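You operate a simulated robot arm through the tools that you are given. There is no shell and no other tool.

The job below is to be done with a simulated robot arm. You get a single attempt, and the scene is never put back.

JOB
Test the fan in the fan tester at Fast: good to the green tray, bad to the red.
Fine: the trays beside the tester; slider back to Slow and switch off before the guard opens; leave it open.

It is judged by the outcome, as a careful person would: the job done as asked, and still so three seconds after it is handed in. It fails if anything else is knocked over, pushed out of place, dropped, spilled or broken.

ROBOT AND FRAMES
A 7-joint arm with a two-finger parallel gripper, fixed in place. Base frame: the origin is on the floor under the middle of its stand, x ahead of it, y to its left, z up; the work surface is at about z = 0.72. Units: m, rad, N and s.
With the tool pointing down near the work surface it reaches from about 0.28 to 0.72 m from the base axis. Its first joint turns from -2.496 to 2.496 rad. Payload 3 kg.
The TCP is the grasp point between the finger pads, 0.03 m short of the fingertips. In the tool frame z runs along the fingers and y along their closing line. Largest opening 0.094 m; finger width 0.028, thickness 0.01; the body of the gripper, 0.05 by 0.096 m, starts 0.055 m behind the TCP.
Orientation is told as [roll, pitch, yaw] about the base's x, y, z axes, in that order, counted from this pose: with the fingers straight down and closing along the base's y, the tool's x points along the base's -x, its y along +y and its z along -z.

CONTROLS
- The arm moves only by the tool drive_tool. Its argument "deltas" is a list that holds one entry, the list of rows, each a list of 7 numbers: the turn, a rotation vector about the base's x, y, z in rad, then the shift along the base's x, y, z in m, then the gripper command, from -1 (fully open) to 1 (shut), values between in proportion. In form: [[[wx, wy, wz, dx, dy, dz, jaw], ...]]. A call has 1 to 20 rows; each row shifts and turns the commanded pose from where the row before left it. Each row takes 0.2 s and may step no farther than 0.05 m and 0.15 rad from the row before; otherwise, or with a gripper value out of range, the whole call is refused. A pose out of reach is approached as far as the arm can. The call stops where the force on the tool passes 40 N (or 10 N more than at its start, if that is more) or the arm is blocked; 0.2 s more then pass. The fingers move at their own pace (about 0.045 m/s each) and stop on an object; they squeeze with about 24 N. The grip force told is the motor's: it shows also when the fingers shut on nothing. Time passes only in rows, and 0.2 s behind the last, so rows that do not move let the fingers close. The reply holds the time, the measured pose of the TCP, the force on the tool along the base axes, the opening and the grip force, in the units named above and with some noise, with the torque about the TCP (base axes, N m) and any sound that the robot's microphone picked up.
- Cameras (640 x 400 px; columns grow to the right, rows downward): "scene" is fixed at [0.0632, -0.6417, 1.5123]; the picture's right is [0.87, -0.50, 0.00], its down [-0.26, -0.45, -0.86] and it looks along [0.43, 0.74, -0.51] (base axes); focal length 338 px, centre (320, 200). "wrist" rides on the gripper at [0.076, 0.014, -0.102] in the tool frame; the picture's right is [-0.18, 0.98, 0.00], its down [-0.75, -0.14, -0.64] and it looks along [-0.63, -0.12, 0.77] (tool axes); focal length 243 px, centre (320, 200). There is no depth. A picture from a camera that has moved, and an enlarged one, comes with that camera's place and axes in the base frame and with its lens. The place of the scene camera against the robot may be out by one fixed shift of up to 0.025 m in any direction.
- camera(camera): a new picture of that camera. No time passes.
- slide_trunk(by): moves the trunk up (or, below 0, down) by that many m; the arm rides with it, the base frame stays. It gives what a move gives, with no picture.
- enlarge(camera, box): a new picture of the part [left, top, right, bottom] of that camera's present view, enlarged. No time passes.
- hand_in(): hands the job in; it is judged then, once.

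Nothing tells you positions but the pictures and the camera data. Unless the task says otherwise, let go and move clear before handing in.

The tools are called after "Emit:" by a JSON object that holds its "op" and its "data". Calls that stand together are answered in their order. drive_tool: Moves the arm, as the interface text tells. Its arguments: {"type":"object","properties":{"deltas":{"type":"array"}},"required":["deltas"]} The other tools are called the same way: slide_trunk (by) moves the trunk up or down; camera (camera) takes a picture; enlarge (camera, box) takes an enlarged picture of a part of a camera's view; hand_in () hands the job in.

At the start:

```text
t: 0.0
tool_pos: [0.5501, 0.1427, 1.1382]
tcp_rot: [0.0, 0.002, 0.0]
wrist_force: [0.9, -1.1, 0.3]
torque: [0.0, 0.0, 0.0]
grip_width: 0.0944
grip_force: 0.1
trunk travel left (down, up): [-0.2, 0.19]
```

scene: 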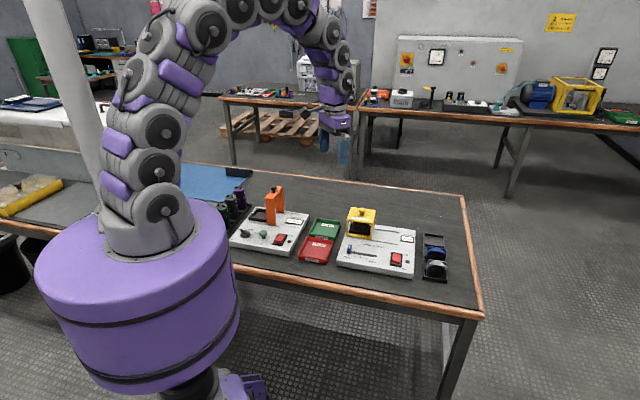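
wrist: 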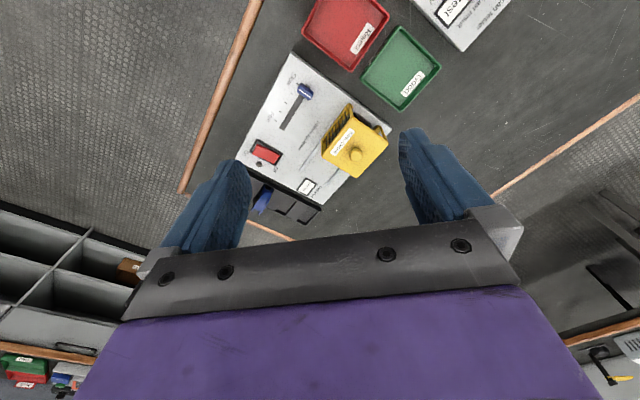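

I see a bench with two testers: one with an orange part, and one with a yellow guard, a slider and a red switch, with red and green trays between them. I'll enlarge the views to find out which one is the fan tester.

Emit:
{"op": "enlarge", "data": {"camera": "scene", "box": [200, 170, 480, 300]}}

Emit:
{"op": "enlarge", "data": {"camera": "scene", "box": [320, 195, 460, 285]}}

Emit:
{"op": "enlarge", "data": {"camera": "wrist", "box": [220, 0, 480, 240]}}

Emit:
{"op": "enlarge", "data": {"camera": "scene", "box": [205, 175, 345, 265]}}

```text
2.29 times, centred on (340, 235) of scene
camera zoom: at [0.0632, -0.6417, 1.5123], right [0.87, -0.5, 0.0], down [-0.26, -0.45, -0.86], along [0.43, 0.74, -0.51], focal length 772 px, centre (274, 120)
```

zoom: 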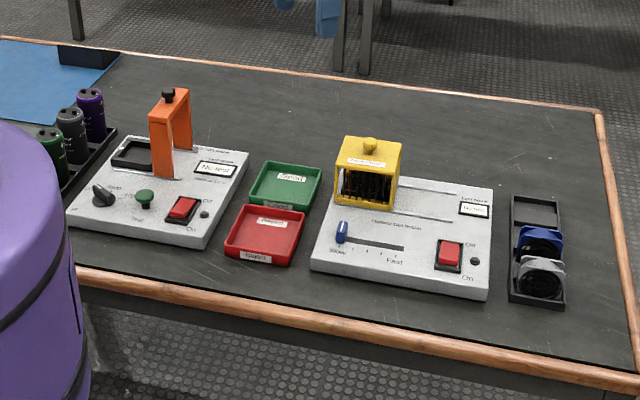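

```text
4.44 times, centred on (390, 240) of scene
camera zoom: at [0.0632, -0.6417, 1.5123], right [0.87, -0.5, 0.0], down [-0.26, -0.45, -0.86], along [0.43, 0.74, -0.51], focal length 1501 px, centre (9, 22)
```

zoom: 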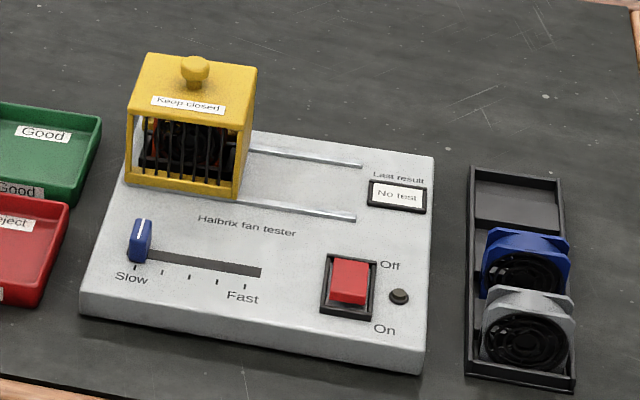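

```text
1.67 times, centred on (350, 120) of wrist
camera zoom: at [0.4741, 0.1576, 1.2405], right [0.18, 0.98, 0.0], down [0.75, -0.14, 0.64], along [0.63, -0.12, -0.77], focal length 404 px, centre (270, 333)
```

zoom: 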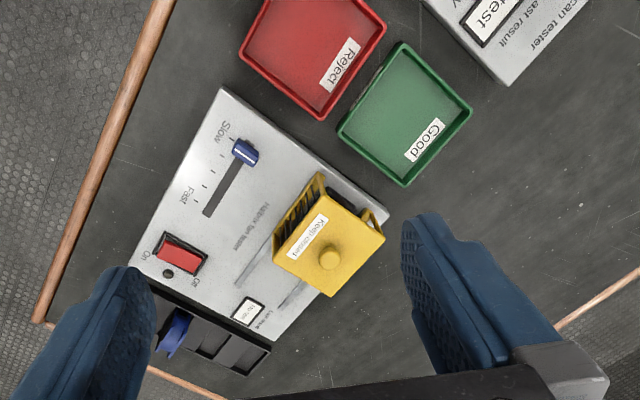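

```text
4.44 times, centred on (275, 220) of scene
camera zoom: at [0.0632, -0.6417, 1.5123], right [0.87, -0.5, 0.0], down [-0.26, -0.45, -0.86], along [0.43, 0.74, -0.51], focal length 1501 px, centre (520, 111)
```

zoom: 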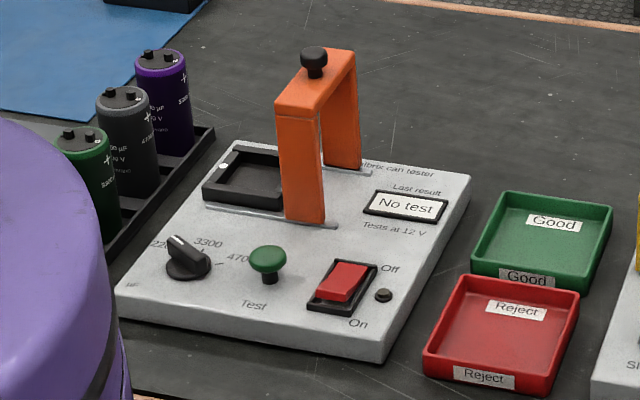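

The fan tester is the one with the yellow guard. It lies turned about 45°, its slider is at Slow, its rocker is Off and its display reads "No test". I'll move the wrist camera closer, turned to line up with the tester, to measure it.

Emit:
{"op": "drive_tool", "data": {"deltas": [[[0, 0, 0.1309, 0.018, -0.017, -0.026, -1], [0, 0, 0.1309, 0.018, -0.017, -0.026, -1], [0, 0, 0.1309, 0.018, -0.017, -0.026, -1], [0, 0, 0.1309, 0.018, -0.017, -0.026, -1], [0, 0, 0.1309, 0.018, -0.017, -0.026, -1], [0, 0, 0.1309, 0.018, -0.017, -0.026, -1], [0, 0, 0, 0, 0, 0, -1]]]}}

Emit:
{"op": "camera", "data": {"camera": "wrist"}}

Emit:
{"op": "camera", "data": {"camera": "scene"}}

```text
t: 1.6
tool_pos: [0.6553, 0.0401, 0.9837]
tcp_rot: [0.001, -0.001, 0.787]
wrist_force: [-0.5, -0.1, 0.5]
torque: [-0.01, 0.03, 0.01]
grip_width: 0.0937
grip_force: 0.1
trunk travel left (down, up): [-0.2, 0.19]
```

```text
taken
camera wrist: at [0.5922, -0.0039, 1.0854], right [-0.57, 0.82, 0.0], down [0.63, 0.43, 0.64], along [0.53, 0.36, -0.77], focal length 243 px, centre (320, 200)
```

wrist: 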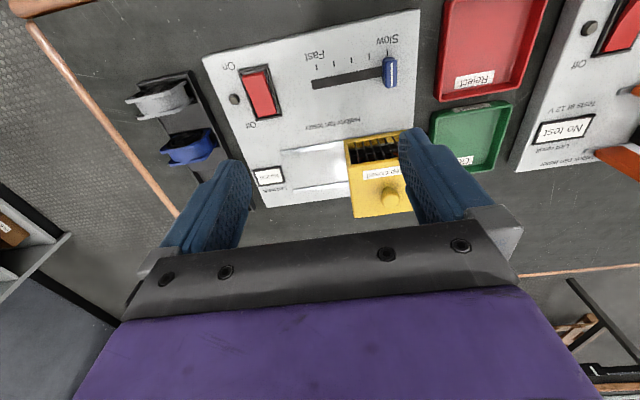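

```text
taken
```

scene: 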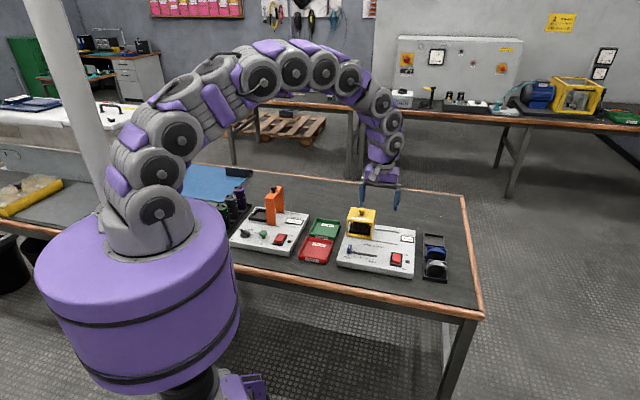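

The tester is now roughly square in the wrist view. I'll enlarge the picture to read the parts more precisely.

Emit:
{"op": "enlarge", "data": {"camera": "wrist", "box": [190, 0, 430, 150]}}

Emit:
{"op": "enlarge", "data": {"camera": "wrist", "box": [240, 110, 440, 235]}}

Emit:
{"op": "enlarge", "data": {"camera": "wrist", "box": [400, 0, 640, 200]}}

Emit:
{"op": "enlarge", "data": {"camera": "scene", "box": [335, 200, 425, 285]}}

```text
2.67 times, centred on (310, 75) of wrist
camera zoom: at [0.5922, -0.0039, 1.0854], right [-0.57, 0.82, 0.0], down [0.63, 0.43, 0.64], along [0.53, 0.36, -0.77], focal length 647 px, centre (347, 533)
```

zoom: 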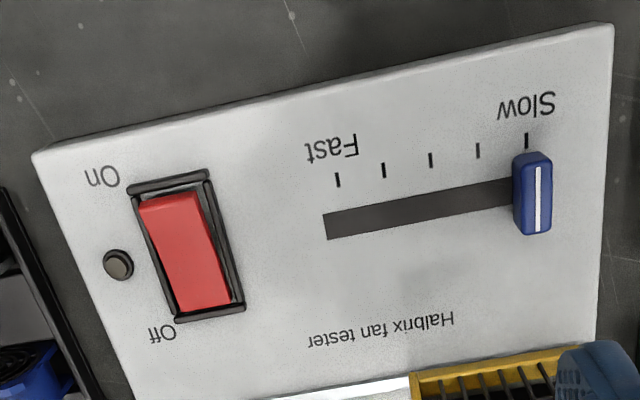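

```text
3.20 times, centred on (340, 172) of wrist
camera zoom: at [0.5922, -0.0039, 1.0854], right [-0.57, 0.82, 0.0], down [0.63, 0.43, 0.64], along [0.53, 0.36, -0.77], focal length 776 px, centre (256, 288)
```

zoom: 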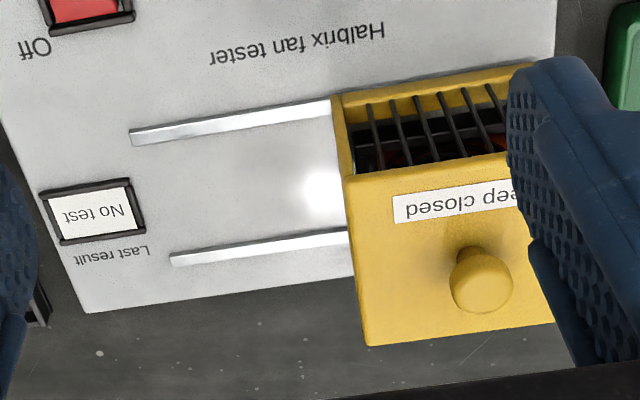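

```text
2.00 times, centred on (520, 100) of wrist
camera zoom: at [0.5922, -0.0039, 1.0854], right [-0.57, 0.82, 0.0], down [0.63, 0.43, 0.64], along [0.53, 0.36, -0.77], focal length 485 px, centre (-80, 400)
```

zoom: 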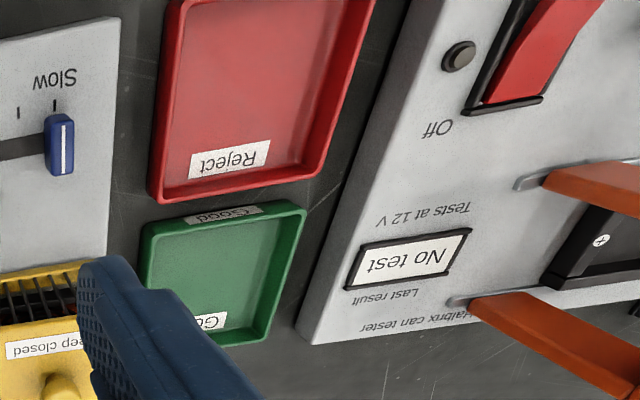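

```text
4.71 times, centred on (380, 242) of scene
camera zoom: at [0.0632, -0.6417, 1.5123], right [0.87, -0.5, 0.0], down [-0.26, -0.45, -0.86], along [0.43, 0.74, -0.51], focal length 1589 px, centre (38, 0)
```

zoom: 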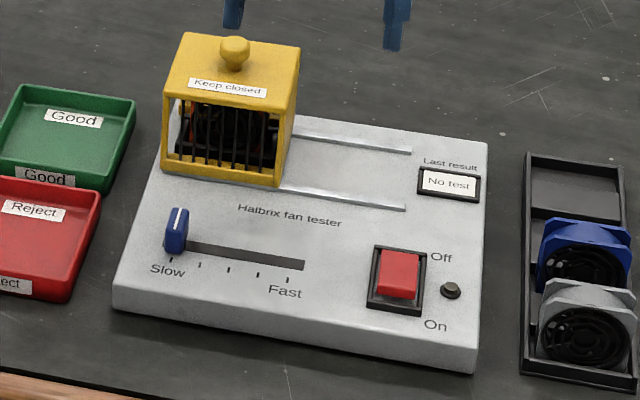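

Measured from the wrist camera, the tester's top is at z≈0.752. The slider knob is at about (0.602, 0.104), Fast is about 0.085 m along (0.708, -0.706), and the rocker is near (0.717, -0.011). Next I'll hover above the slider knob with the fingers part closed.

Emit:
{"op": "drive_tool", "data": {"deltas": [[[0, 0, 0, -0.0132, 0.016, -0.028, -0.4], [0, 0, 0, -0.0132, 0.016, -0.028, 0], [0, 0, 0, -0.0132, 0.016, -0.028, 0.2], [0, 0, 0, -0.0132, 0.0158, -0.028, 0.2], [0, 0, 0, 0, 0, 0, 0.2], [0, 0, 0, 0, 0, 0, 0.2]]]}}

Emit:
{"op": "camera", "data": {"camera": "wrist"}}

Emit:
{"op": "enlarge", "data": {"camera": "scene", "box": [335, 190, 425, 285]}}

```text
t: 3.0
tool_pos: [0.6042, 0.104, 0.8707]
tcp_rot: [0.001, 0.001, 0.786]
wrist_force: [0.7, -0.2, -0.9]
torque: [0.02, 0.0, -0.02]
grip_width: 0.0375
grip_force: 0.0
trunk travel left (down, up): [-0.2, 0.19]
```

```text
taken
camera wrist: at [0.5397, 0.0606, 0.9728], right [-0.57, 0.82, 0.0], down [0.63, 0.43, 0.64], along [0.53, 0.36, -0.77], focal length 243 px, centre (320, 200)
```

wrist: 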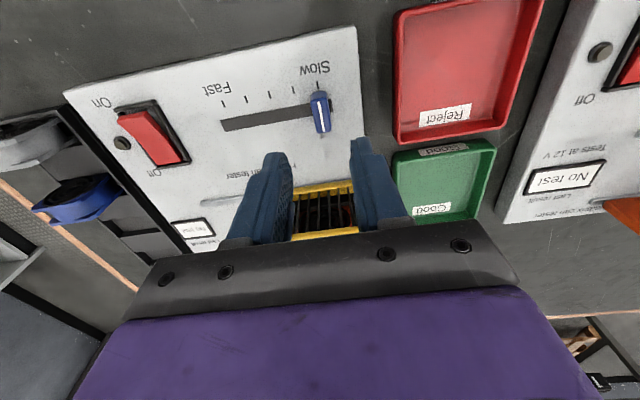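

```text
4.21 times, centred on (380, 238) of scene
camera zoom: at [0.0632, -0.6417, 1.5123], right [0.87, -0.5, 0.0], down [-0.26, -0.45, -0.86], along [0.43, 0.74, -0.51], focal length 1422 px, centre (67, 42)
```

zoom: 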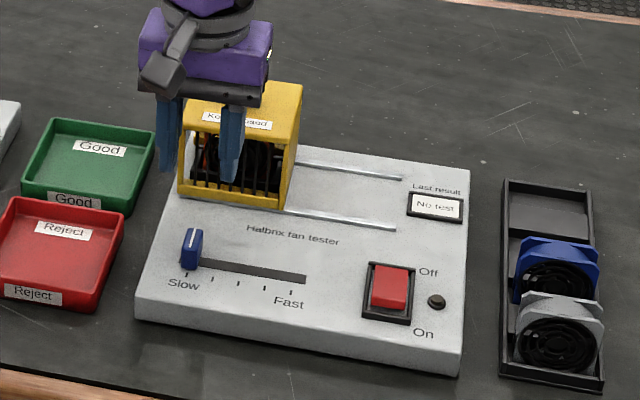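

The gripper is hovering above the knob. I'll take a closer look to refine the knob's position and height.

Emit:
{"op": "enlarge", "data": {"camera": "wrist", "box": [200, 60, 360, 160]}}

Emit:
{"op": "enlarge", "data": {"camera": "wrist", "box": [60, 60, 220, 160]}}

```text
4.00 times, centred on (280, 110) of wrist
camera zoom: at [0.5397, 0.0606, 0.9728], right [-0.57, 0.82, 0.0], down [0.63, 0.43, 0.64], along [0.53, 0.36, -0.77], focal length 970 px, centre (480, 560)
```

zoom: 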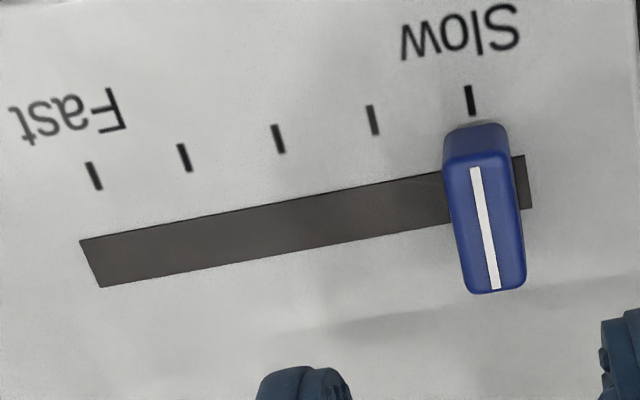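

```text
4.00 times, centred on (140, 110) of wrist
camera zoom: at [0.5397, 0.0606, 0.9728], right [-0.57, 0.82, 0.0], down [0.63, 0.43, 0.64], along [0.53, 0.36, -0.77], focal length 970 px, centre (1040, 560)
```

zoom: 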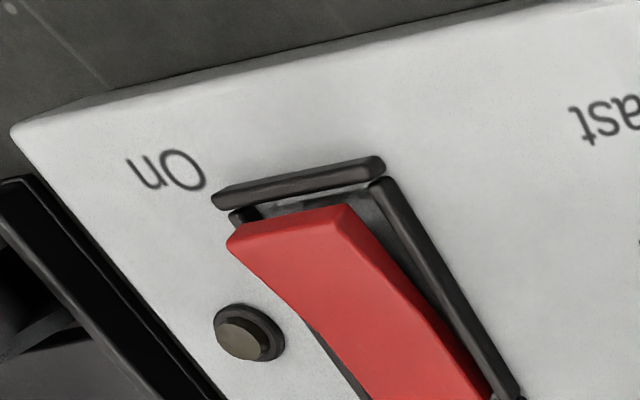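

The knob is about 13 mm wide, from the panel at 0.752 up to about 0.776, and centred at (0.6025, 0.104). I'll go down around it and close on it gently.

Emit:
{"op": "drive_tool", "data": {"deltas": [[[0, 0, 0, -0.0015, 0, -0.03, 0.2], [0, 0, 0, 0, 0, -0.03, 0.2], [0, 0, 0, 0, 0, -0.023, 0.2], [0, 0, 0, 0, 0, 0, 0.2]]]}}

Emit:
{"op": "camera", "data": {"camera": "wrist"}}

```text
t: 4.0
tool_pos: [0.6032, 0.1045, 0.7877]
tcp_rot: [-0.001, 0.0, 0.785]
wrist_force: [0.1, -0.2, -0.1]
torque: [0.02, 0.01, 0.01]
grip_width: 0.0375
grip_force: 0.1
trunk travel left (down, up): [-0.2, 0.19]
```

```text
taken
camera wrist: at [0.5386, 0.0606, 0.8899], right [-0.57, 0.82, 0.0], down [0.63, 0.43, 0.64], along [0.53, 0.36, -0.77], focal length 243 px, centre (320, 200)
```

wrist: 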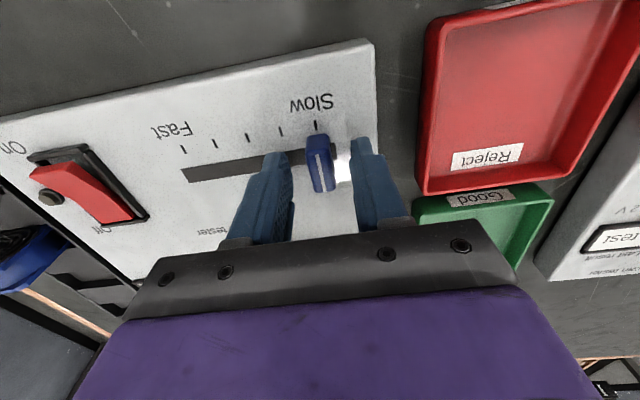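

The knob sits between the fingers, and nothing is touching. I'll grip it now.

Emit:
{"op": "drive_tool", "data": {"deltas": [[[0, 0, 0, 0, 0, 0, 0.6], [0, 0, 0, 0, 0, 0, 0.7], [0, 0, 0, 0, 0, 0, 0.8], [0, 0, 0, 0, 0, 0, 0.8]]]}}

```text
t: 5.0
tool_pos: [0.6028, 0.1035, 0.7876]
tcp_rot: [0.001, 0.001, 0.785]
wrist_force: [0.2, 0.1, 0.5]
torque: [-0.35, 0.28, -0.12]
grip_width: 0.0139
grip_force: 44.8
trunk travel left (down, up): [-0.2, 0.19]
```

The knob is gripped at 13.9 mm. I'll slide it about 85 mm toward Fast.

Emit:
{"op": "drive_tool", "data": {"deltas": [[[0, 0, 0, 0.00752, -0.0075, 0, 0.8], [0, 0, 0, 0.00752, -0.0075, 0, 0.8], [0, 0, 0, 0.00752, -0.0075, 0, 0.8], [0, 0, 0, 0.00752, -0.0075, 0, 0.8], [0, 0, 0, 0.00752, -0.0075, 0, 0.8], [0, 0, 0, 0.00752, -0.0075, 0, 0.8], [0, 0, 0, 0.00752, -0.0075, 0, 0.8], [0, 0, 0, 0.00752, -0.0075, 0, 0.8], [0, 0, 0, 0, 0, 0, 0.8]]]}}

Emit:
{"op": "camera", "data": {"camera": "wrist"}}

```text
t: 7.0
tool_pos: [0.6619, 0.0436, 0.7882]
tcp_rot: [0.001, -0.001, 0.788]
wrist_force: [7.5, 7.2, -1.1]
torque: [-0.14, 0.01, -0.09]
grip_width: 0.014
grip_force: 44.6
trunk travel left (down, up): [-0.2, 0.19]
```

```text
taken
camera wrist: at [0.5984, 0.0008, 0.8899], right [-0.57, 0.82, 0.0], down [0.63, 0.43, 0.64], along [0.53, 0.36, -0.77], focal length 243 px, centre (320, 200)
```

wrist: 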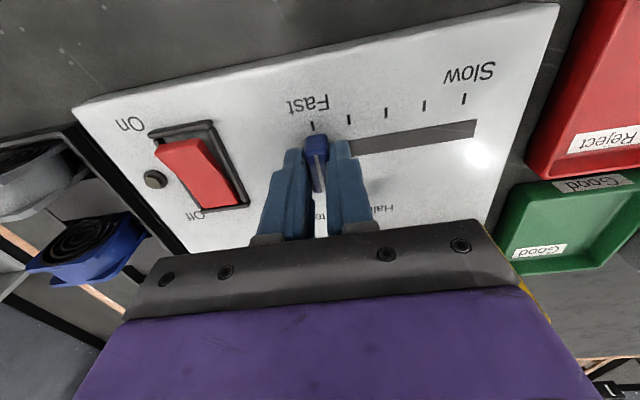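

The knob now lines up with the Fast tick. I'll let go, rise and check.

Emit:
{"op": "drive_tool", "data": {"deltas": [[[0, 0, 0, 0, 0, 0, 0.5], [0, 0, 0, 0, 0, 0, 0.2], [0, 0, 0, 0, 0, 0, 0.2], [0, 0, 0, 0, 0, 0.03, 0.2], [0, 0, 0, 0, 0, 0.04, 0.2], [0, 0, 0, 0, 0, 0.03, 0.2]]]}}

Emit:
{"op": "camera", "data": {"camera": "wrist"}}

Emit:
{"op": "enlarge", "data": {"camera": "wrist", "box": [240, 40, 400, 140]}}

Emit:
{"op": "enlarge", "data": {"camera": "wrist", "box": [130, 60, 290, 160]}}

```text
t: 8.4
tool_pos: [0.6613, 0.0424, 0.8879]
tcp_rot: [0.003, 0.0, 0.785]
wrist_force: [-0.6, -0.1, -0.4]
torque: [0.01, 0.0, 0.01]
grip_width: 0.0381
grip_force: 0.1
trunk travel left (down, up): [-0.2, 0.19]
```

```text
taken
camera wrist: at [0.5971, -0.0005, 0.9907], right [-0.57, 0.82, 0.0], down [0.63, 0.43, 0.64], along [0.53, 0.36, -0.77], focal length 243 px, centre (320, 200)
```

wrist: 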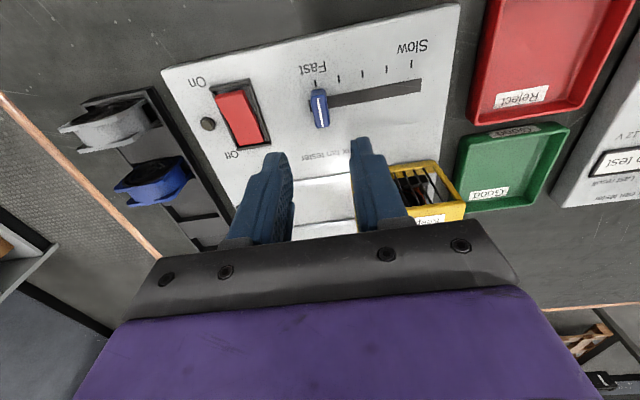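

```text
4.00 times, centred on (320, 90) of wrist
camera zoom: at [0.5971, -0.0005, 0.9907], right [-0.57, 0.82, 0.0], down [0.63, 0.43, 0.64], along [0.53, 0.36, -0.77], focal length 970 px, centre (320, 640)
```

zoom: 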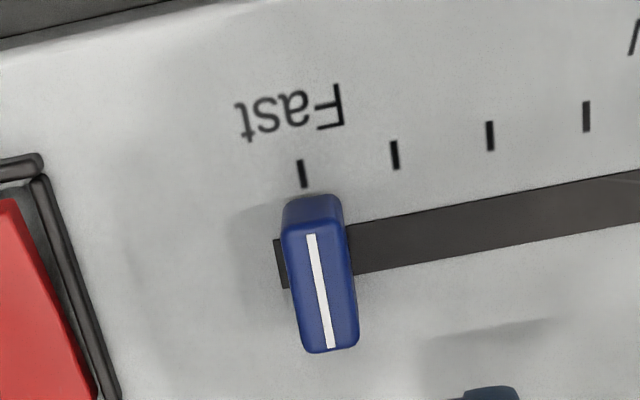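

```text
4.00 times, centred on (210, 110) of wrist
camera zoom: at [0.5971, -0.0005, 0.9907], right [-0.57, 0.82, 0.0], down [0.63, 0.43, 0.64], along [0.53, 0.36, -0.77], focal length 970 px, centre (760, 560)
```

zoom: 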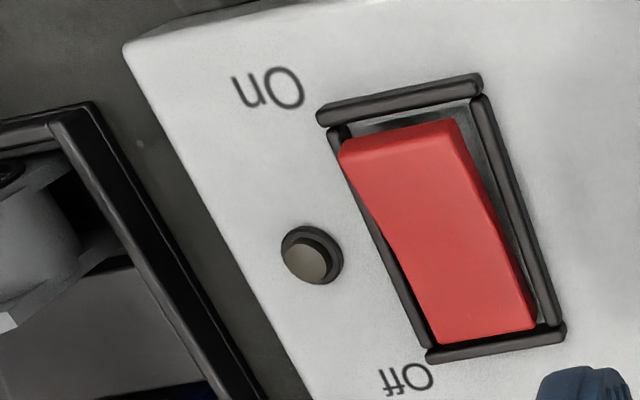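

The knob is at Fast, and the distance it moved matches the tick spacing. Next is the rocker's On end, the raised front end near (0.704, -0.022). I'll close the fingers, tilt the tool slightly outward and hover above it.

Emit:
{"op": "drive_tool", "data": {"deltas": [[[0.0826, -0.0824, 0, 0.0149, -0.0209, -0.0127, 0.6], [0.0826, -0.0824, 0, 0.0149, -0.0209, -0.0127, 1], [0.0826, -0.0824, 0, 0.0149, -0.0209, -0.0127, 1], [0, 0, 0, 0, 0, 0, 1], [0, 0, 0, 0, 0, 0, 1]]]}}

Emit:
{"op": "camera", "data": {"camera": "wrist"}}

Emit:
{"op": "enlarge", "data": {"camera": "scene", "box": [335, 190, 425, 285]}}

```text
t: 9.6
tool_pos: [0.7056, -0.0197, 0.8496]
tcp_rot: [0.001, -0.35, 0.787]
wrist_force: [-1.3, -1.3, -0.7]
torque: [0.03, 0.0, 0.01]
grip_width: 0.0002
grip_force: 23.8
trunk travel left (down, up): [-0.2, 0.19]
```

```text
taken
camera wrist: at [0.6205, -0.084, 0.9192], right [-0.57, 0.82, 0.06], down [0.45, 0.24, 0.86], along [0.69, 0.52, -0.5], focal length 243 px, centre (320, 200)
```

wrist: 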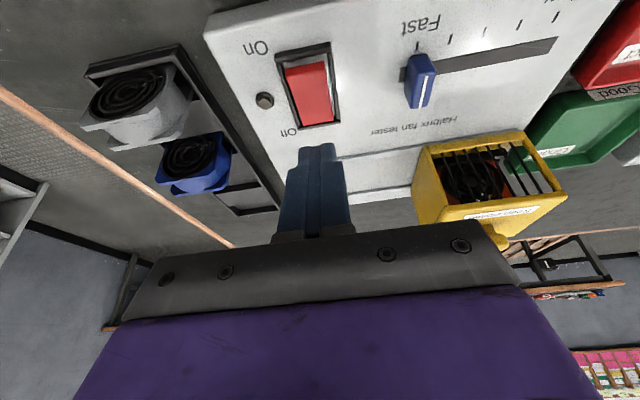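

```text
4.21 times, centred on (380, 238) of scene
camera zoom: at [0.0632, -0.6417, 1.5123], right [0.87, -0.5, 0.0], down [-0.26, -0.45, -0.86], along [0.43, 0.74, -0.51], focal length 1422 px, centre (67, 42)
```

zoom: 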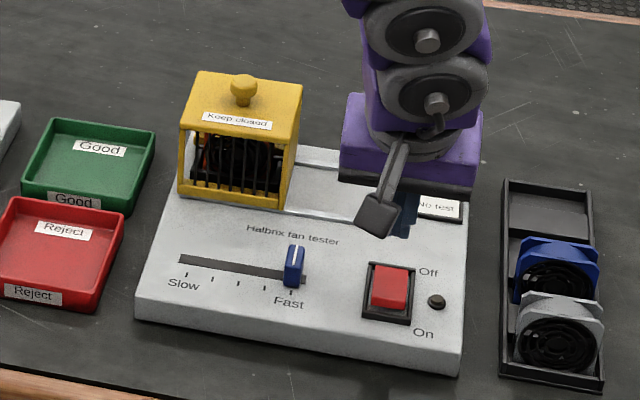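

The tool is tilted and hovering above the rocker. I'll shift slightly toward the On end and press down in small steps.

Emit:
{"op": "drive_tool", "data": {"deltas": [[[0, 0, 0, -0.0028, -0.0034, -0.02, 1], [0, 0, 0, 0, 0, -0.02, 1], [0, 0, 0, 0, 0, -0.006, 1], [0, 0, 0, 0, 0, -0.003, 1], [0, 0, 0, 0, 0, -0.003, 1]]]}}

Emit:
{"op": "camera", "data": {"camera": "wrist"}}

```text
t: 10.8
tool_pos: [0.7034, -0.0234, 0.7974]
tcp_rot: [0.003, -0.353, 0.786]
wrist_force: [-0.8, 0.1, 0.6]
torque: [0.0, 0.01, 0.01]
grip_width: 0.0002
grip_force: 23.2
trunk travel left (down, up): [-0.2, 0.19]
```

```text
taken
camera wrist: at [0.6184, -0.0882, 0.8674], right [-0.57, 0.82, 0.07], down [0.45, 0.24, 0.86], along [0.69, 0.52, -0.5], focal length 243 px, centre (320, 200)
```

wrist: 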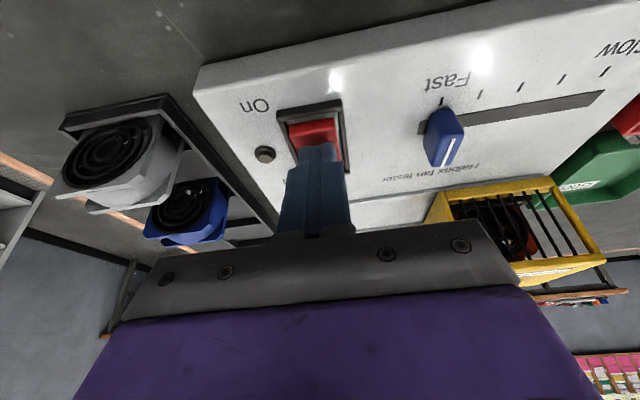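

There's no contact yet. I'll continue down gently.

Emit:
{"op": "drive_tool", "data": {"deltas": [[[0, 0, 0, 0, 0, -0.003, 1], [0, 0, 0, 0, 0, -0.003, 1], [0, 0, 0, 0, 0, -0.002, 1], [0, 0, 0, 0, 0, 0, 1]]]}}

Emit:
{"op": "enlarge", "data": {"camera": "wrist", "box": [220, 60, 420, 185]}}

```text
t: 11.8
tool_pos: [0.7039, -0.0231, 0.7916]
tcp_rot: [0.001, -0.353, 0.787]
wrist_force: [-5.2, -1.0, 17.5]
torque: [-0.07, 0.18, 0.03]
grip_width: 0.0001
grip_force: 24.5
trunk travel left (down, up): [-0.2, 0.19]
heard: click
```

```text
3.20 times, centred on (320, 122) of wrist
camera zoom: at [0.6182, -0.0881, 0.8615], right [-0.57, 0.82, 0.06], down [0.44, 0.24, 0.86], along [0.69, 0.52, -0.5], focal length 776 px, centre (320, 448)
```

zoom: 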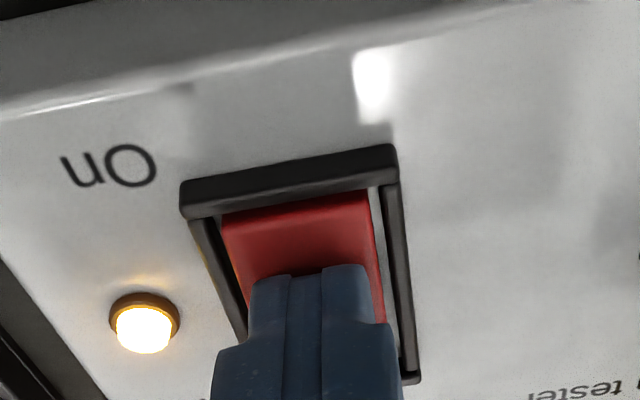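

A click was heard and the lamp is lit, so the tester is on. I'll lift clear, let the test run and watch the display.

Emit:
{"op": "drive_tool", "data": {"deltas": [[[0, 0, 0, 0, 0, 0.02, 1], [0, 0, 0, -0.02, -0.02, 0.03, 1], [0, 0, 0, -0.03, -0.03, 0.02, 1], [0, 0, 0, 0, 0, 0, 1], [0, 0, 0, 0, 0, 0, 1]]]}}

Emit:
{"op": "enlarge", "data": {"camera": "scene", "box": [335, 190, 425, 285]}}

Emit:
{"op": "camera", "data": {"camera": "wrist"}}

```text
t: 13.0
tool_pos: [0.6536, -0.0725, 0.8594]
tcp_rot: [0.002, -0.352, 0.784]
wrist_force: [-0.2, 0.6, -0.3]
torque: [0.0, 0.01, -0.03]
grip_width: 0.0
grip_force: 23.8
trunk travel left (down, up): [-0.2, 0.19]
```

```text
4.21 times, centred on (380, 238) of scene
camera zoom: at [0.0632, -0.6417, 1.5123], right [0.87, -0.5, 0.0], down [-0.26, -0.45, -0.86], along [0.43, 0.74, -0.51], focal length 1422 px, centre (67, 42)
```

zoom: 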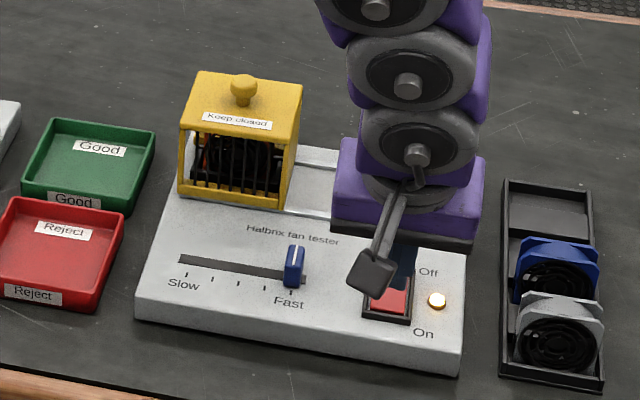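

```text
taken
camera wrist: at [0.5685, -0.1379, 0.9298], right [-0.57, 0.82, 0.07], down [0.45, 0.24, 0.86], along [0.69, 0.52, -0.5], focal length 243 px, centre (320, 200)
```

wrist: 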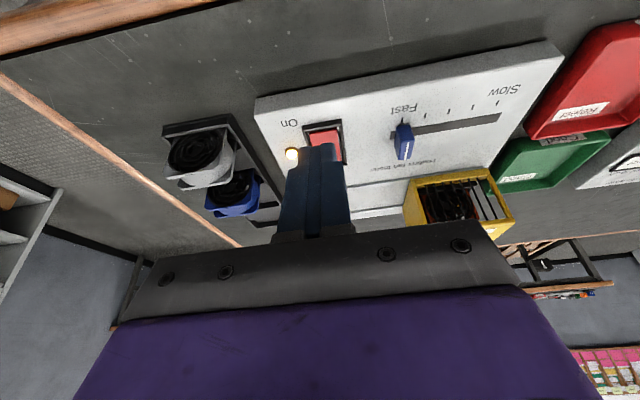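

The lamp is on, but the arm hides the display. I'll move the arm aside to the left to read it.

Emit:
{"op": "drive_tool", "data": {"deltas": [[[0, 0, 0, -0.025, 0.03, 0.03, 1], [0, 0, 0, -0.025, 0.03, 0.03, 1], [0, 0, 0, -0.025, 0.03, 0.02, 1], [0, 0, 0, -0.025, 0.03, 0.01, 1], [0, 0, 0, 0, 0, 0, 1]]]}}

Emit:
{"op": "enlarge", "data": {"camera": "scene", "box": [335, 190, 425, 285]}}

Emit:
{"op": "camera", "data": {"camera": "wrist"}}

```text
t: 14.2
tool_pos: [0.5537, 0.0475, 0.9503]
tcp_rot: [0.001, -0.35, 0.786]
wrist_force: [-0.2, -0.2, 0.0]
torque: [0.0, 0.0, 0.0]
grip_width: 0.0002
grip_force: 24.6
trunk travel left (down, up): [-0.2, 0.19]
```

```text
4.21 times, centred on (380, 238) of scene
camera zoom: at [0.0632, -0.6417, 1.5123], right [0.87, -0.5, 0.0], down [-0.26, -0.45, -0.86], along [0.43, 0.74, -0.51], focal length 1422 px, centre (67, 42)
```

zoom: 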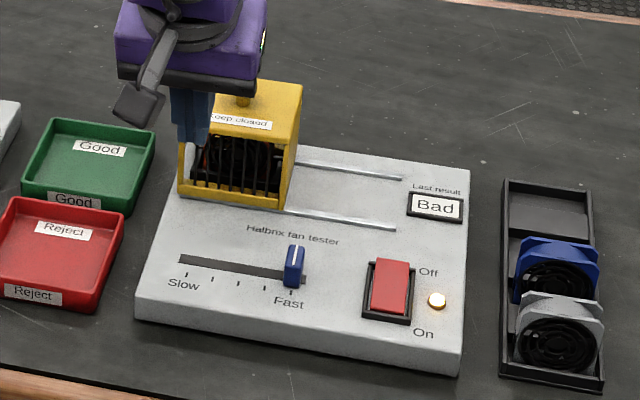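

```text
taken
camera wrist: at [0.4689, -0.0183, 1.0206], right [-0.57, 0.82, 0.07], down [0.45, 0.24, 0.86], along [0.69, 0.52, -0.5], focal length 243 px, centre (320, 200)
```

wrist: 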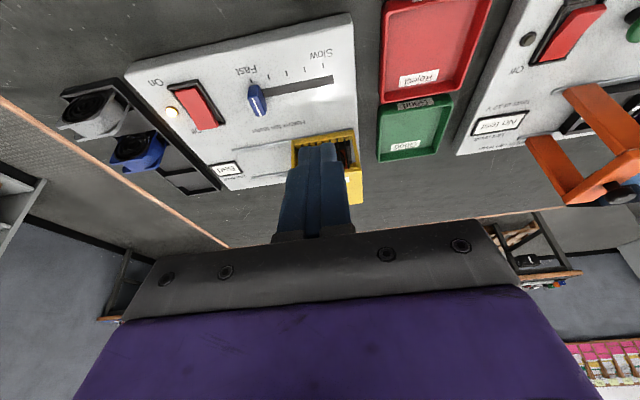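

The display now reads "Bad". I'll wait a moment to make sure the reading is final.

Emit:
{"op": "drive_tool", "data": {"deltas": [[[0, 0, 0, 0, 0, 0, 1], [0, 0, 0, 0, 0, 0, 1], [0, 0, 0, 0, 0, 0, 1], [0, 0, 0, 0, 0, 0, 1], [0, 0, 0, 0, 0, 0, 1], [0, 0, 0, 0, 0, 0, 1], [0, 0, 0, 0, 0, 0, 1], [0, 0, 0, 0, 0, 0, 1], [0, 0, 0, 0, 0, 0, 1], [0, 0, 0, 0, 0, 0, 1]]]}}

Emit:
{"op": "enlarge", "data": {"camera": "scene", "box": [355, 205, 425, 265]}}

Emit:
{"op": "enlarge", "data": {"camera": "wrist", "box": [190, 130, 290, 200]}}

```text
t: 16.4
tool_pos: [0.5539, 0.0471, 0.9503]
tcp_rot: [0.002, -0.351, 0.786]
wrist_force: [-0.3, 0.4, -0.2]
torque: [-0.01, -0.02, -0.03]
grip_width: 0.0002
grip_force: 24.3
trunk travel left (down, up): [-0.2, 0.19]
```

```text
6.67 times, centred on (390, 235) of scene
camera zoom: at [0.0632, -0.6417, 1.5123], right [0.87, -0.5, 0.0], down [-0.26, -0.45, -0.86], along [0.43, 0.74, -0.51], focal length 2251 px, centre (-147, -33)
```

zoom: 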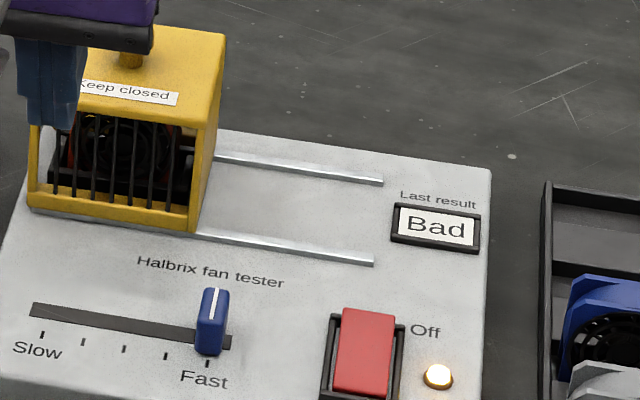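

```text
5.71 times, centred on (240, 165) of wrist
camera zoom: at [0.4688, -0.0181, 1.0207], right [-0.57, 0.82, 0.06], down [0.45, 0.24, 0.86], along [0.69, 0.52, -0.5], focal length 1386 px, centre (777, 400)
```

zoom: 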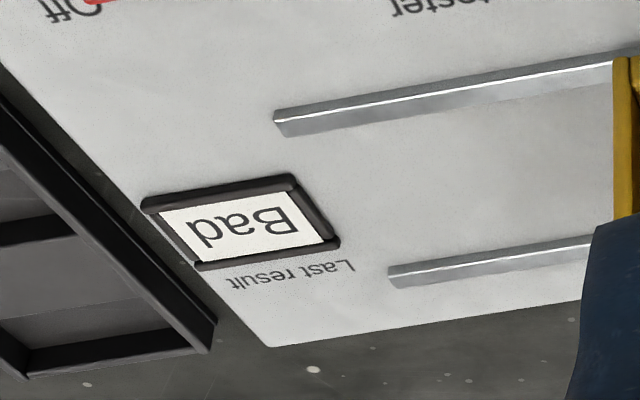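

The result stays "Bad", so the fan goes to the red tray. First the slider goes back to Slow: I'll straighten the tool and hover over the knob at Fast.

Emit:
{"op": "drive_tool", "data": {"deltas": [[[-0.0826, 0.0824, 0, 0.036, -0.0012, -0.02, 0.6], [-0.0826, 0.0824, 0, 0.036, -0.0012, -0.02, 0.2], [-0.0826, 0.0824, 0, 0.036, -0.0012, -0.02, 0.2], [0, 0, 0, 0, 0, 0, 0.2], [0, 0, 0, 0, 0, 0, 0.2]]]}}

Emit:
{"op": "camera", "data": {"camera": "wrist"}}

```text
t: 17.6
tool_pos: [0.662, 0.0434, 0.891]
tcp_rot: [0.003, 0.0, 0.783]
wrist_force: [-0.2, -0.8, 0.5]
torque: [-0.01, -0.04, -0.01]
grip_width: 0.0376
grip_force: 0.0
trunk travel left (down, up): [-0.2, 0.19]
```

```text
taken
camera wrist: at [0.5987, -0.0001, 0.9924], right [-0.57, 0.82, 0.0], down [0.63, 0.43, 0.64], along [0.53, 0.36, -0.77], focal length 243 px, centre (320, 200)
```

wrist: 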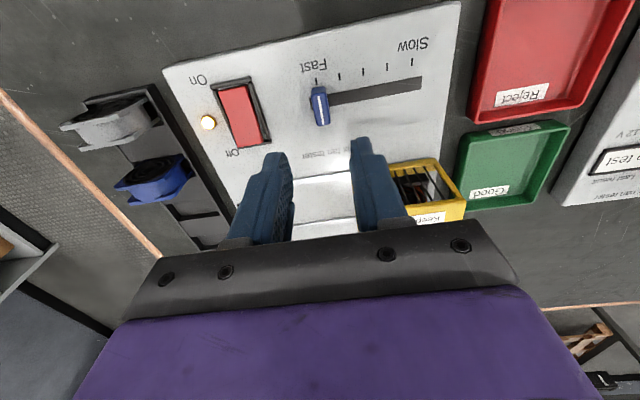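

The gripper is above the knob. I'll go down, grip it and slide it back to Slow.

Emit:
{"op": "drive_tool", "data": {"deltas": [[[0, 0, 0, 0, 0, -0.035, 0.2], [0, 0, 0, 0, 0, -0.035, 0.2], [0, 0, 0, 0, 0, -0.032, 0.2], [0, 0, 0, 0, 0, 0, 0.2], [0, 0, 0, 0, 0, 0, 0.6], [0, 0, 0, 0, 0, 0, 0.8], [0, 0, 0, 0, 0, 0, 0.8], [0, 0, 0, 0, 0, 0, 0.8]]]}}

Emit:
{"op": "camera", "data": {"camera": "wrist"}}

```text
t: 19.4
tool_pos: [0.6627, 0.0441, 0.7875]
tcp_rot: [0.0, 0.0, 0.785]
wrist_force: [2.5, 0.5, -2.5]
torque: [0.15, -0.37, -0.08]
grip_width: 0.0138
grip_force: 45.0
trunk travel left (down, up): [-0.2, 0.19]
```

```text
taken
camera wrist: at [0.5984, 0.0001, 0.8897], right [-0.57, 0.82, 0.0], down [0.63, 0.43, 0.64], along [0.53, 0.36, -0.77], focal length 243 px, centre (320, 200)
```

wrist: 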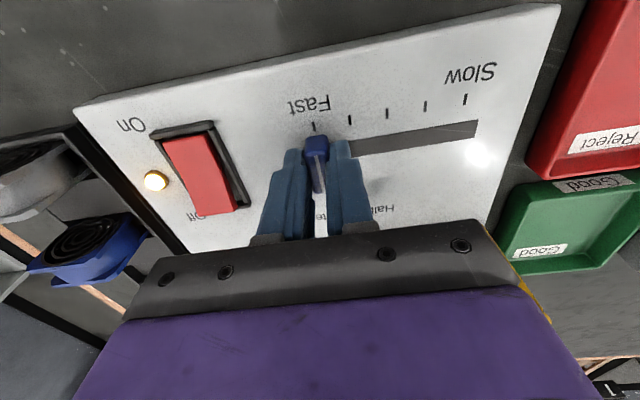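

Emit:
{"op": "drive_tool", "data": {"deltas": [[[0, 0, 0, -0.0076, 0.0075, 0, 0.8], [0, 0, 0, -0.0076, 0.0075, 0, 0.8], [0, 0, 0, -0.0076, 0.0075, 0, 0.8], [0, 0, 0, -0.0076, 0.0075, 0, 0.8], [0, 0, 0, -0.0076, 0.0075, 0, 0.8], [0, 0, 0, -0.0076, 0.0075, 0, 0.8], [0, 0, 0, -0.0076, 0.0075, 0, 0.8], [0, 0, 0, -0.0076, 0.0075, 0, 0.8], [0, 0, 0, 0, 0, 0, 0.8]]]}}

Emit:
{"op": "camera", "data": {"camera": "wrist"}}

```text
t: 21.4
tool_pos: [0.6022, 0.1033, 0.7876]
tcp_rot: [-0.001, 0.001, 0.785]
wrist_force: [12.5, 5.3, -10.6]
torque: [-0.19, -0.03, -0.06]
grip_width: 0.0139
grip_force: 45.2
trunk travel left (down, up): [-0.2, 0.19]
```

```text
taken
camera wrist: at [0.5378, 0.0607, 0.8899], right [-0.57, 0.82, 0.0], down [0.63, 0.43, 0.64], along [0.53, 0.36, -0.77], focal length 243 px, centre (320, 200)
```

wrist: 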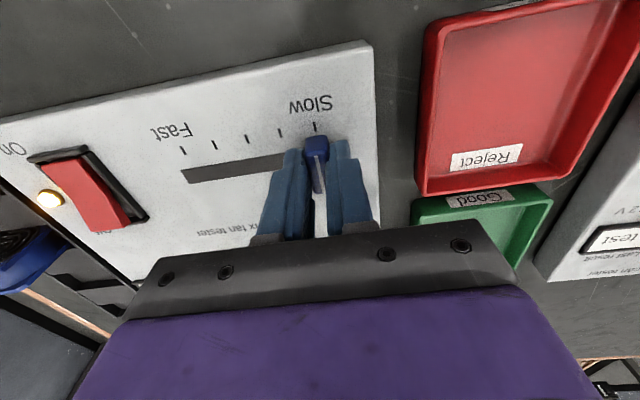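

The knob is back at the Slow tick and against its end stop. I'll let go, rise and check.

Emit:
{"op": "drive_tool", "data": {"deltas": [[[0, 0, 0, 0, 0, 0, 0.5], [0, 0, 0, 0, 0, 0, 0.2], [0, 0, 0, 0, 0, 0, 0.2], [0, 0, 0, 0, 0, 0.03, 0.2], [0, 0, 0, 0, 0, 0.04, 0.2], [0, 0, 0, 0, 0, 0.03, 0.2]]]}}

Emit:
{"op": "enlarge", "data": {"camera": "wrist", "box": [200, 60, 360, 160]}}

Emit:
{"op": "enlarge", "data": {"camera": "scene", "box": [335, 190, 425, 285]}}

```text
t: 22.8
tool_pos: [0.599, 0.1032, 0.8895]
tcp_rot: [0.0, 0.0, 0.786]
wrist_force: [-0.2, 0.0, -0.4]
torque: [-0.04, 0.04, 0.04]
grip_width: 0.0378
grip_force: 0.0
trunk travel left (down, up): [-0.2, 0.19]
```

```text
4.00 times, centred on (280, 110) of wrist
camera zoom: at [0.5356, 0.0603, 0.9924], right [-0.57, 0.82, 0.0], down [0.63, 0.43, 0.64], along [0.53, 0.36, -0.77], focal length 970 px, centre (480, 560)
```

zoom: 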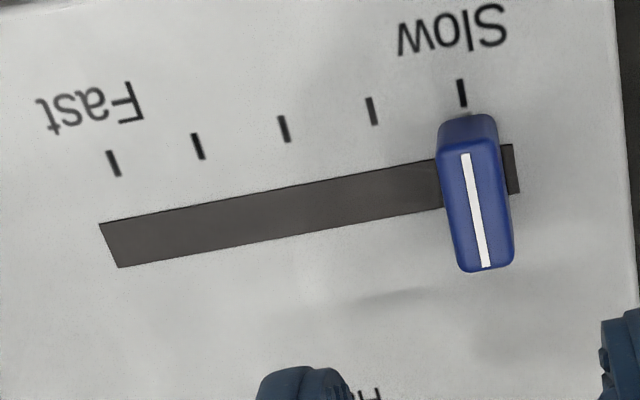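

```text
4.21 times, centred on (380, 238) of scene
camera zoom: at [0.0632, -0.6417, 1.5123], right [0.87, -0.5, 0.0], down [-0.26, -0.45, -0.86], along [0.43, 0.74, -0.51], focal length 1422 px, centre (67, 42)
```

zoom: 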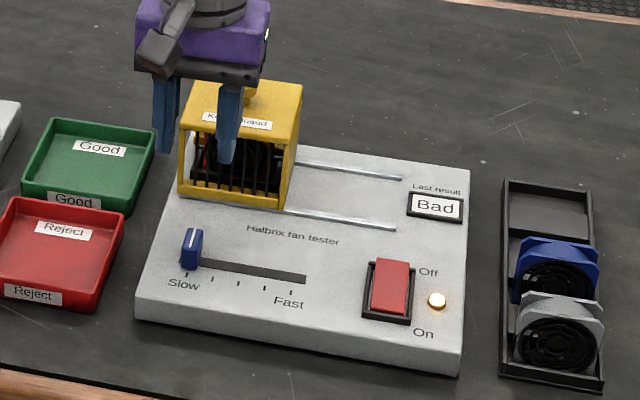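

The slider is back at Slow. Now I'll switch off by going over the Off end of the rocker, at the back, with the fingers closed and the tool tilted.

Emit:
{"op": "drive_tool", "data": {"deltas": [[[0, 0, 0, 0.0329, -0.0247, -0.005, 0.6], [0.0826, -0.0824, 0, 0.0329, -0.0247, -0.0115, 1], [0.0826, -0.0824, 0, 0.0329, -0.0247, -0.0115, 1], [0.0826, -0.0824, 0, 0.0329, -0.0247, -0.0115, 1], [0, 0, 0, 0, 0, 0, 1], [0, 0, 0, 0, 0, 0, 1]]]}}

Emit:
{"op": "camera", "data": {"camera": "wrist"}}

```text
t: 24.2
tool_pos: [0.7329, 0.006, 0.849]
tcp_rot: [0.002, -0.35, 0.788]
wrist_force: [0.0, 0.1, -0.4]
torque: [0.02, 0.04, -0.04]
grip_width: 0.0
grip_force: 24.3
trunk travel left (down, up): [-0.2, 0.19]
```

```text
taken
camera wrist: at [0.6469, -0.0594, 0.9183], right [-0.57, 0.82, 0.06], down [0.45, 0.24, 0.86], along [0.69, 0.52, -0.5], focal length 243 px, centre (320, 200)
```

wrist: 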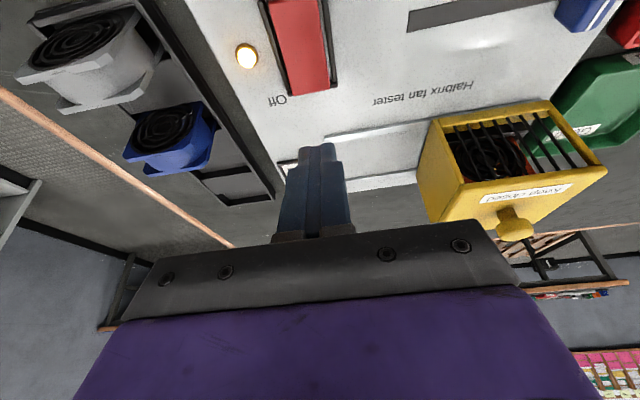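

The tip is above the Off end. I'll press down in small steps.

Emit:
{"op": "drive_tool", "data": {"deltas": [[[0, 0, 0, -0.001, -0.001, -0.025, 1], [0, 0, 0, 0, 0, -0.02, 1], [0, 0, 0, 0, 0, -0.004, 1], [0, 0, 0, 0, 0, -0.003, 1], [0, 0, 0, 0, 0, -0.003, 1], [0, 0, 0, 0, 0, -0.002, 1], [0, 0, 0, 0, 0, 0, 1]]]}}

Emit:
{"op": "camera", "data": {"camera": "wrist"}}

```text
t: 25.8
tool_pos: [0.7322, 0.0035, 0.7916]
tcp_rot: [-0.001, -0.351, 0.786]
wrist_force: [-1.5, 0.8, 7.4]
torque: [0.05, 0.1, 0.04]
grip_width: 0.0
grip_force: 24.6
trunk travel left (down, up): [-0.2, 0.19]
heard: click
```

```text
taken
camera wrist: at [0.6461, -0.0615, 0.8619], right [-0.57, 0.82, 0.06], down [0.44, 0.24, 0.86], along [0.69, 0.52, -0.5], focal length 243 px, centre (320, 200)
```

wrist: 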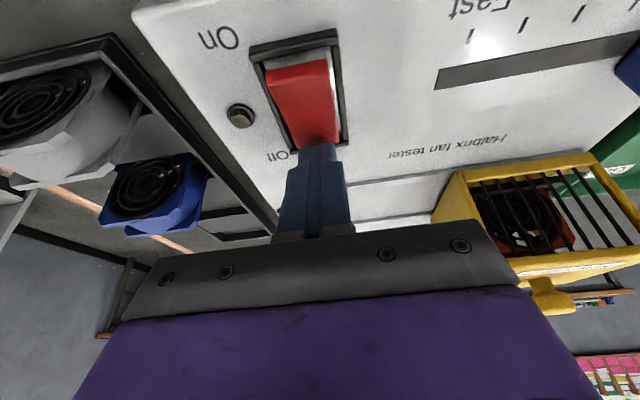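

There was another click and the lamp is out, so the tester is off with the slider at Slow. I'll rise, open the fingers and look at the guard from above.

Emit:
{"op": "drive_tool", "data": {"deltas": [[[0, 0, 0, 0, 0, 0.045, 1], [0, 0, 0, 0, 0, 0.05, 1], [-0.0826, 0.0824, 0, -0.01, 0.015, 0.04, 0.4], [-0.0826, 0.0824, 0, -0.01, 0.035, 0.013, 0], [-0.0826, 0.0824, 0, -0.01, 0.045, 0, -0.6], [0, 0, 0, -0.008, 0.045, 0, -1], [0, 0, 0, 0, 0.028, 0, -1], [0, 0, 0, 0, 0, 0, -1]]]}}

Emit:
{"op": "camera", "data": {"camera": "wrist"}}

Emit:
{"op": "enlarge", "data": {"camera": "scene", "box": [335, 190, 425, 285]}}

```text
t: 27.6
tool_pos: [0.6931, 0.1728, 0.9387]
tcp_rot: [0.0, -0.001, 0.786]
wrist_force: [0.2, 0.2, 0.4]
torque: [0.02, -0.01, 0.0]
grip_width: 0.0941
grip_force: 0.0
trunk travel left (down, up): [-0.2, 0.19]
```

```text
taken
camera wrist: at [0.6296, 0.1286, 1.041], right [-0.56, 0.83, 0.0], down [0.63, 0.43, 0.64], along [0.53, 0.36, -0.77], focal length 243 px, centre (320, 200)
```

wrist: 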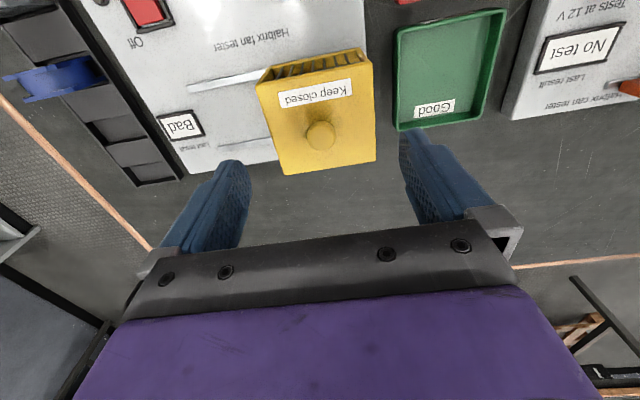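

```text
4.21 times, centred on (380, 238) of scene
camera zoom: at [0.0632, -0.6417, 1.5123], right [0.87, -0.5, 0.0], down [-0.26, -0.45, -0.86], along [0.43, 0.74, -0.51], focal length 1422 px, centre (67, 42)
```

zoom: 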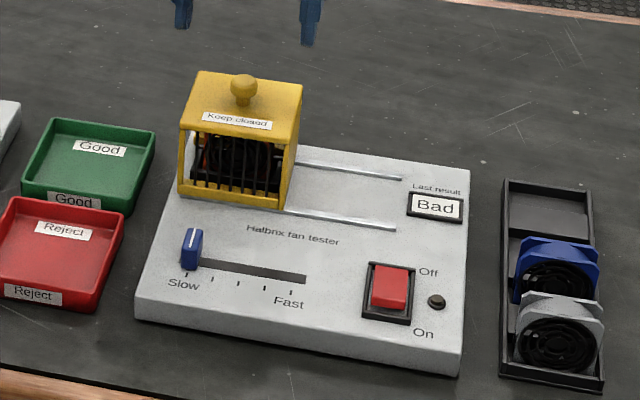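

The tester is off and the slider is at Slow. I'll enlarge the view to measure the guard and its knob.

Emit:
{"op": "enlarge", "data": {"camera": "wrist", "box": [150, 30, 400, 186]}}

Emit:
{"op": "enlarge", "data": {"camera": "scene", "box": [352, 198, 402, 243]}}

```text
2.56 times, centred on (275, 108) of wrist
camera zoom: at [0.6296, 0.1286, 1.041], right [-0.56, 0.83, 0.0], down [0.63, 0.43, 0.64], along [0.53, 0.36, -0.77], focal length 621 px, centre (435, 436)
```

zoom: 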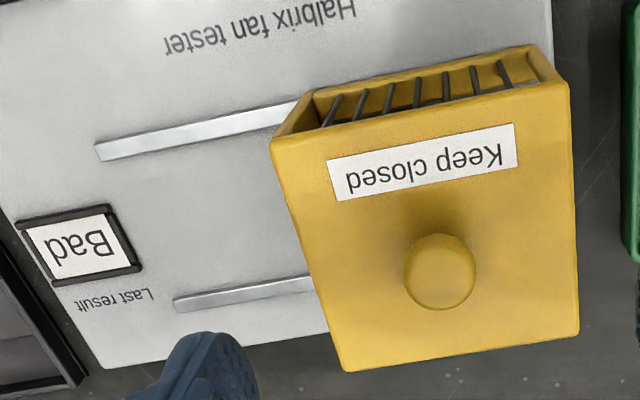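

```text
8.89 times, centred on (377, 220) of scene
camera zoom: at [0.0632, -0.6417, 1.5123], right [0.87, -0.5, 0.0], down [-0.26, -0.45, -0.86], along [0.43, 0.74, -0.51], focal length 3002 px, centre (-187, 18)
```

zoom: 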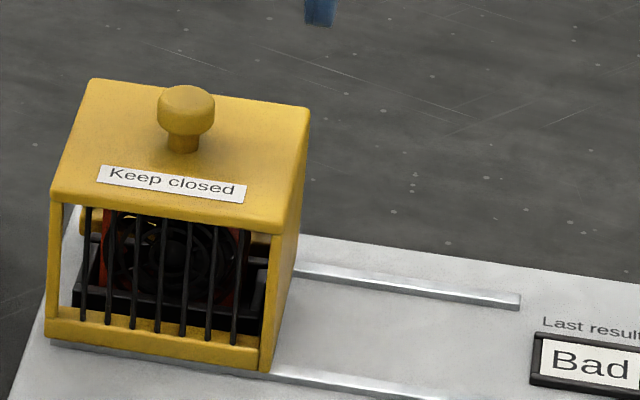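

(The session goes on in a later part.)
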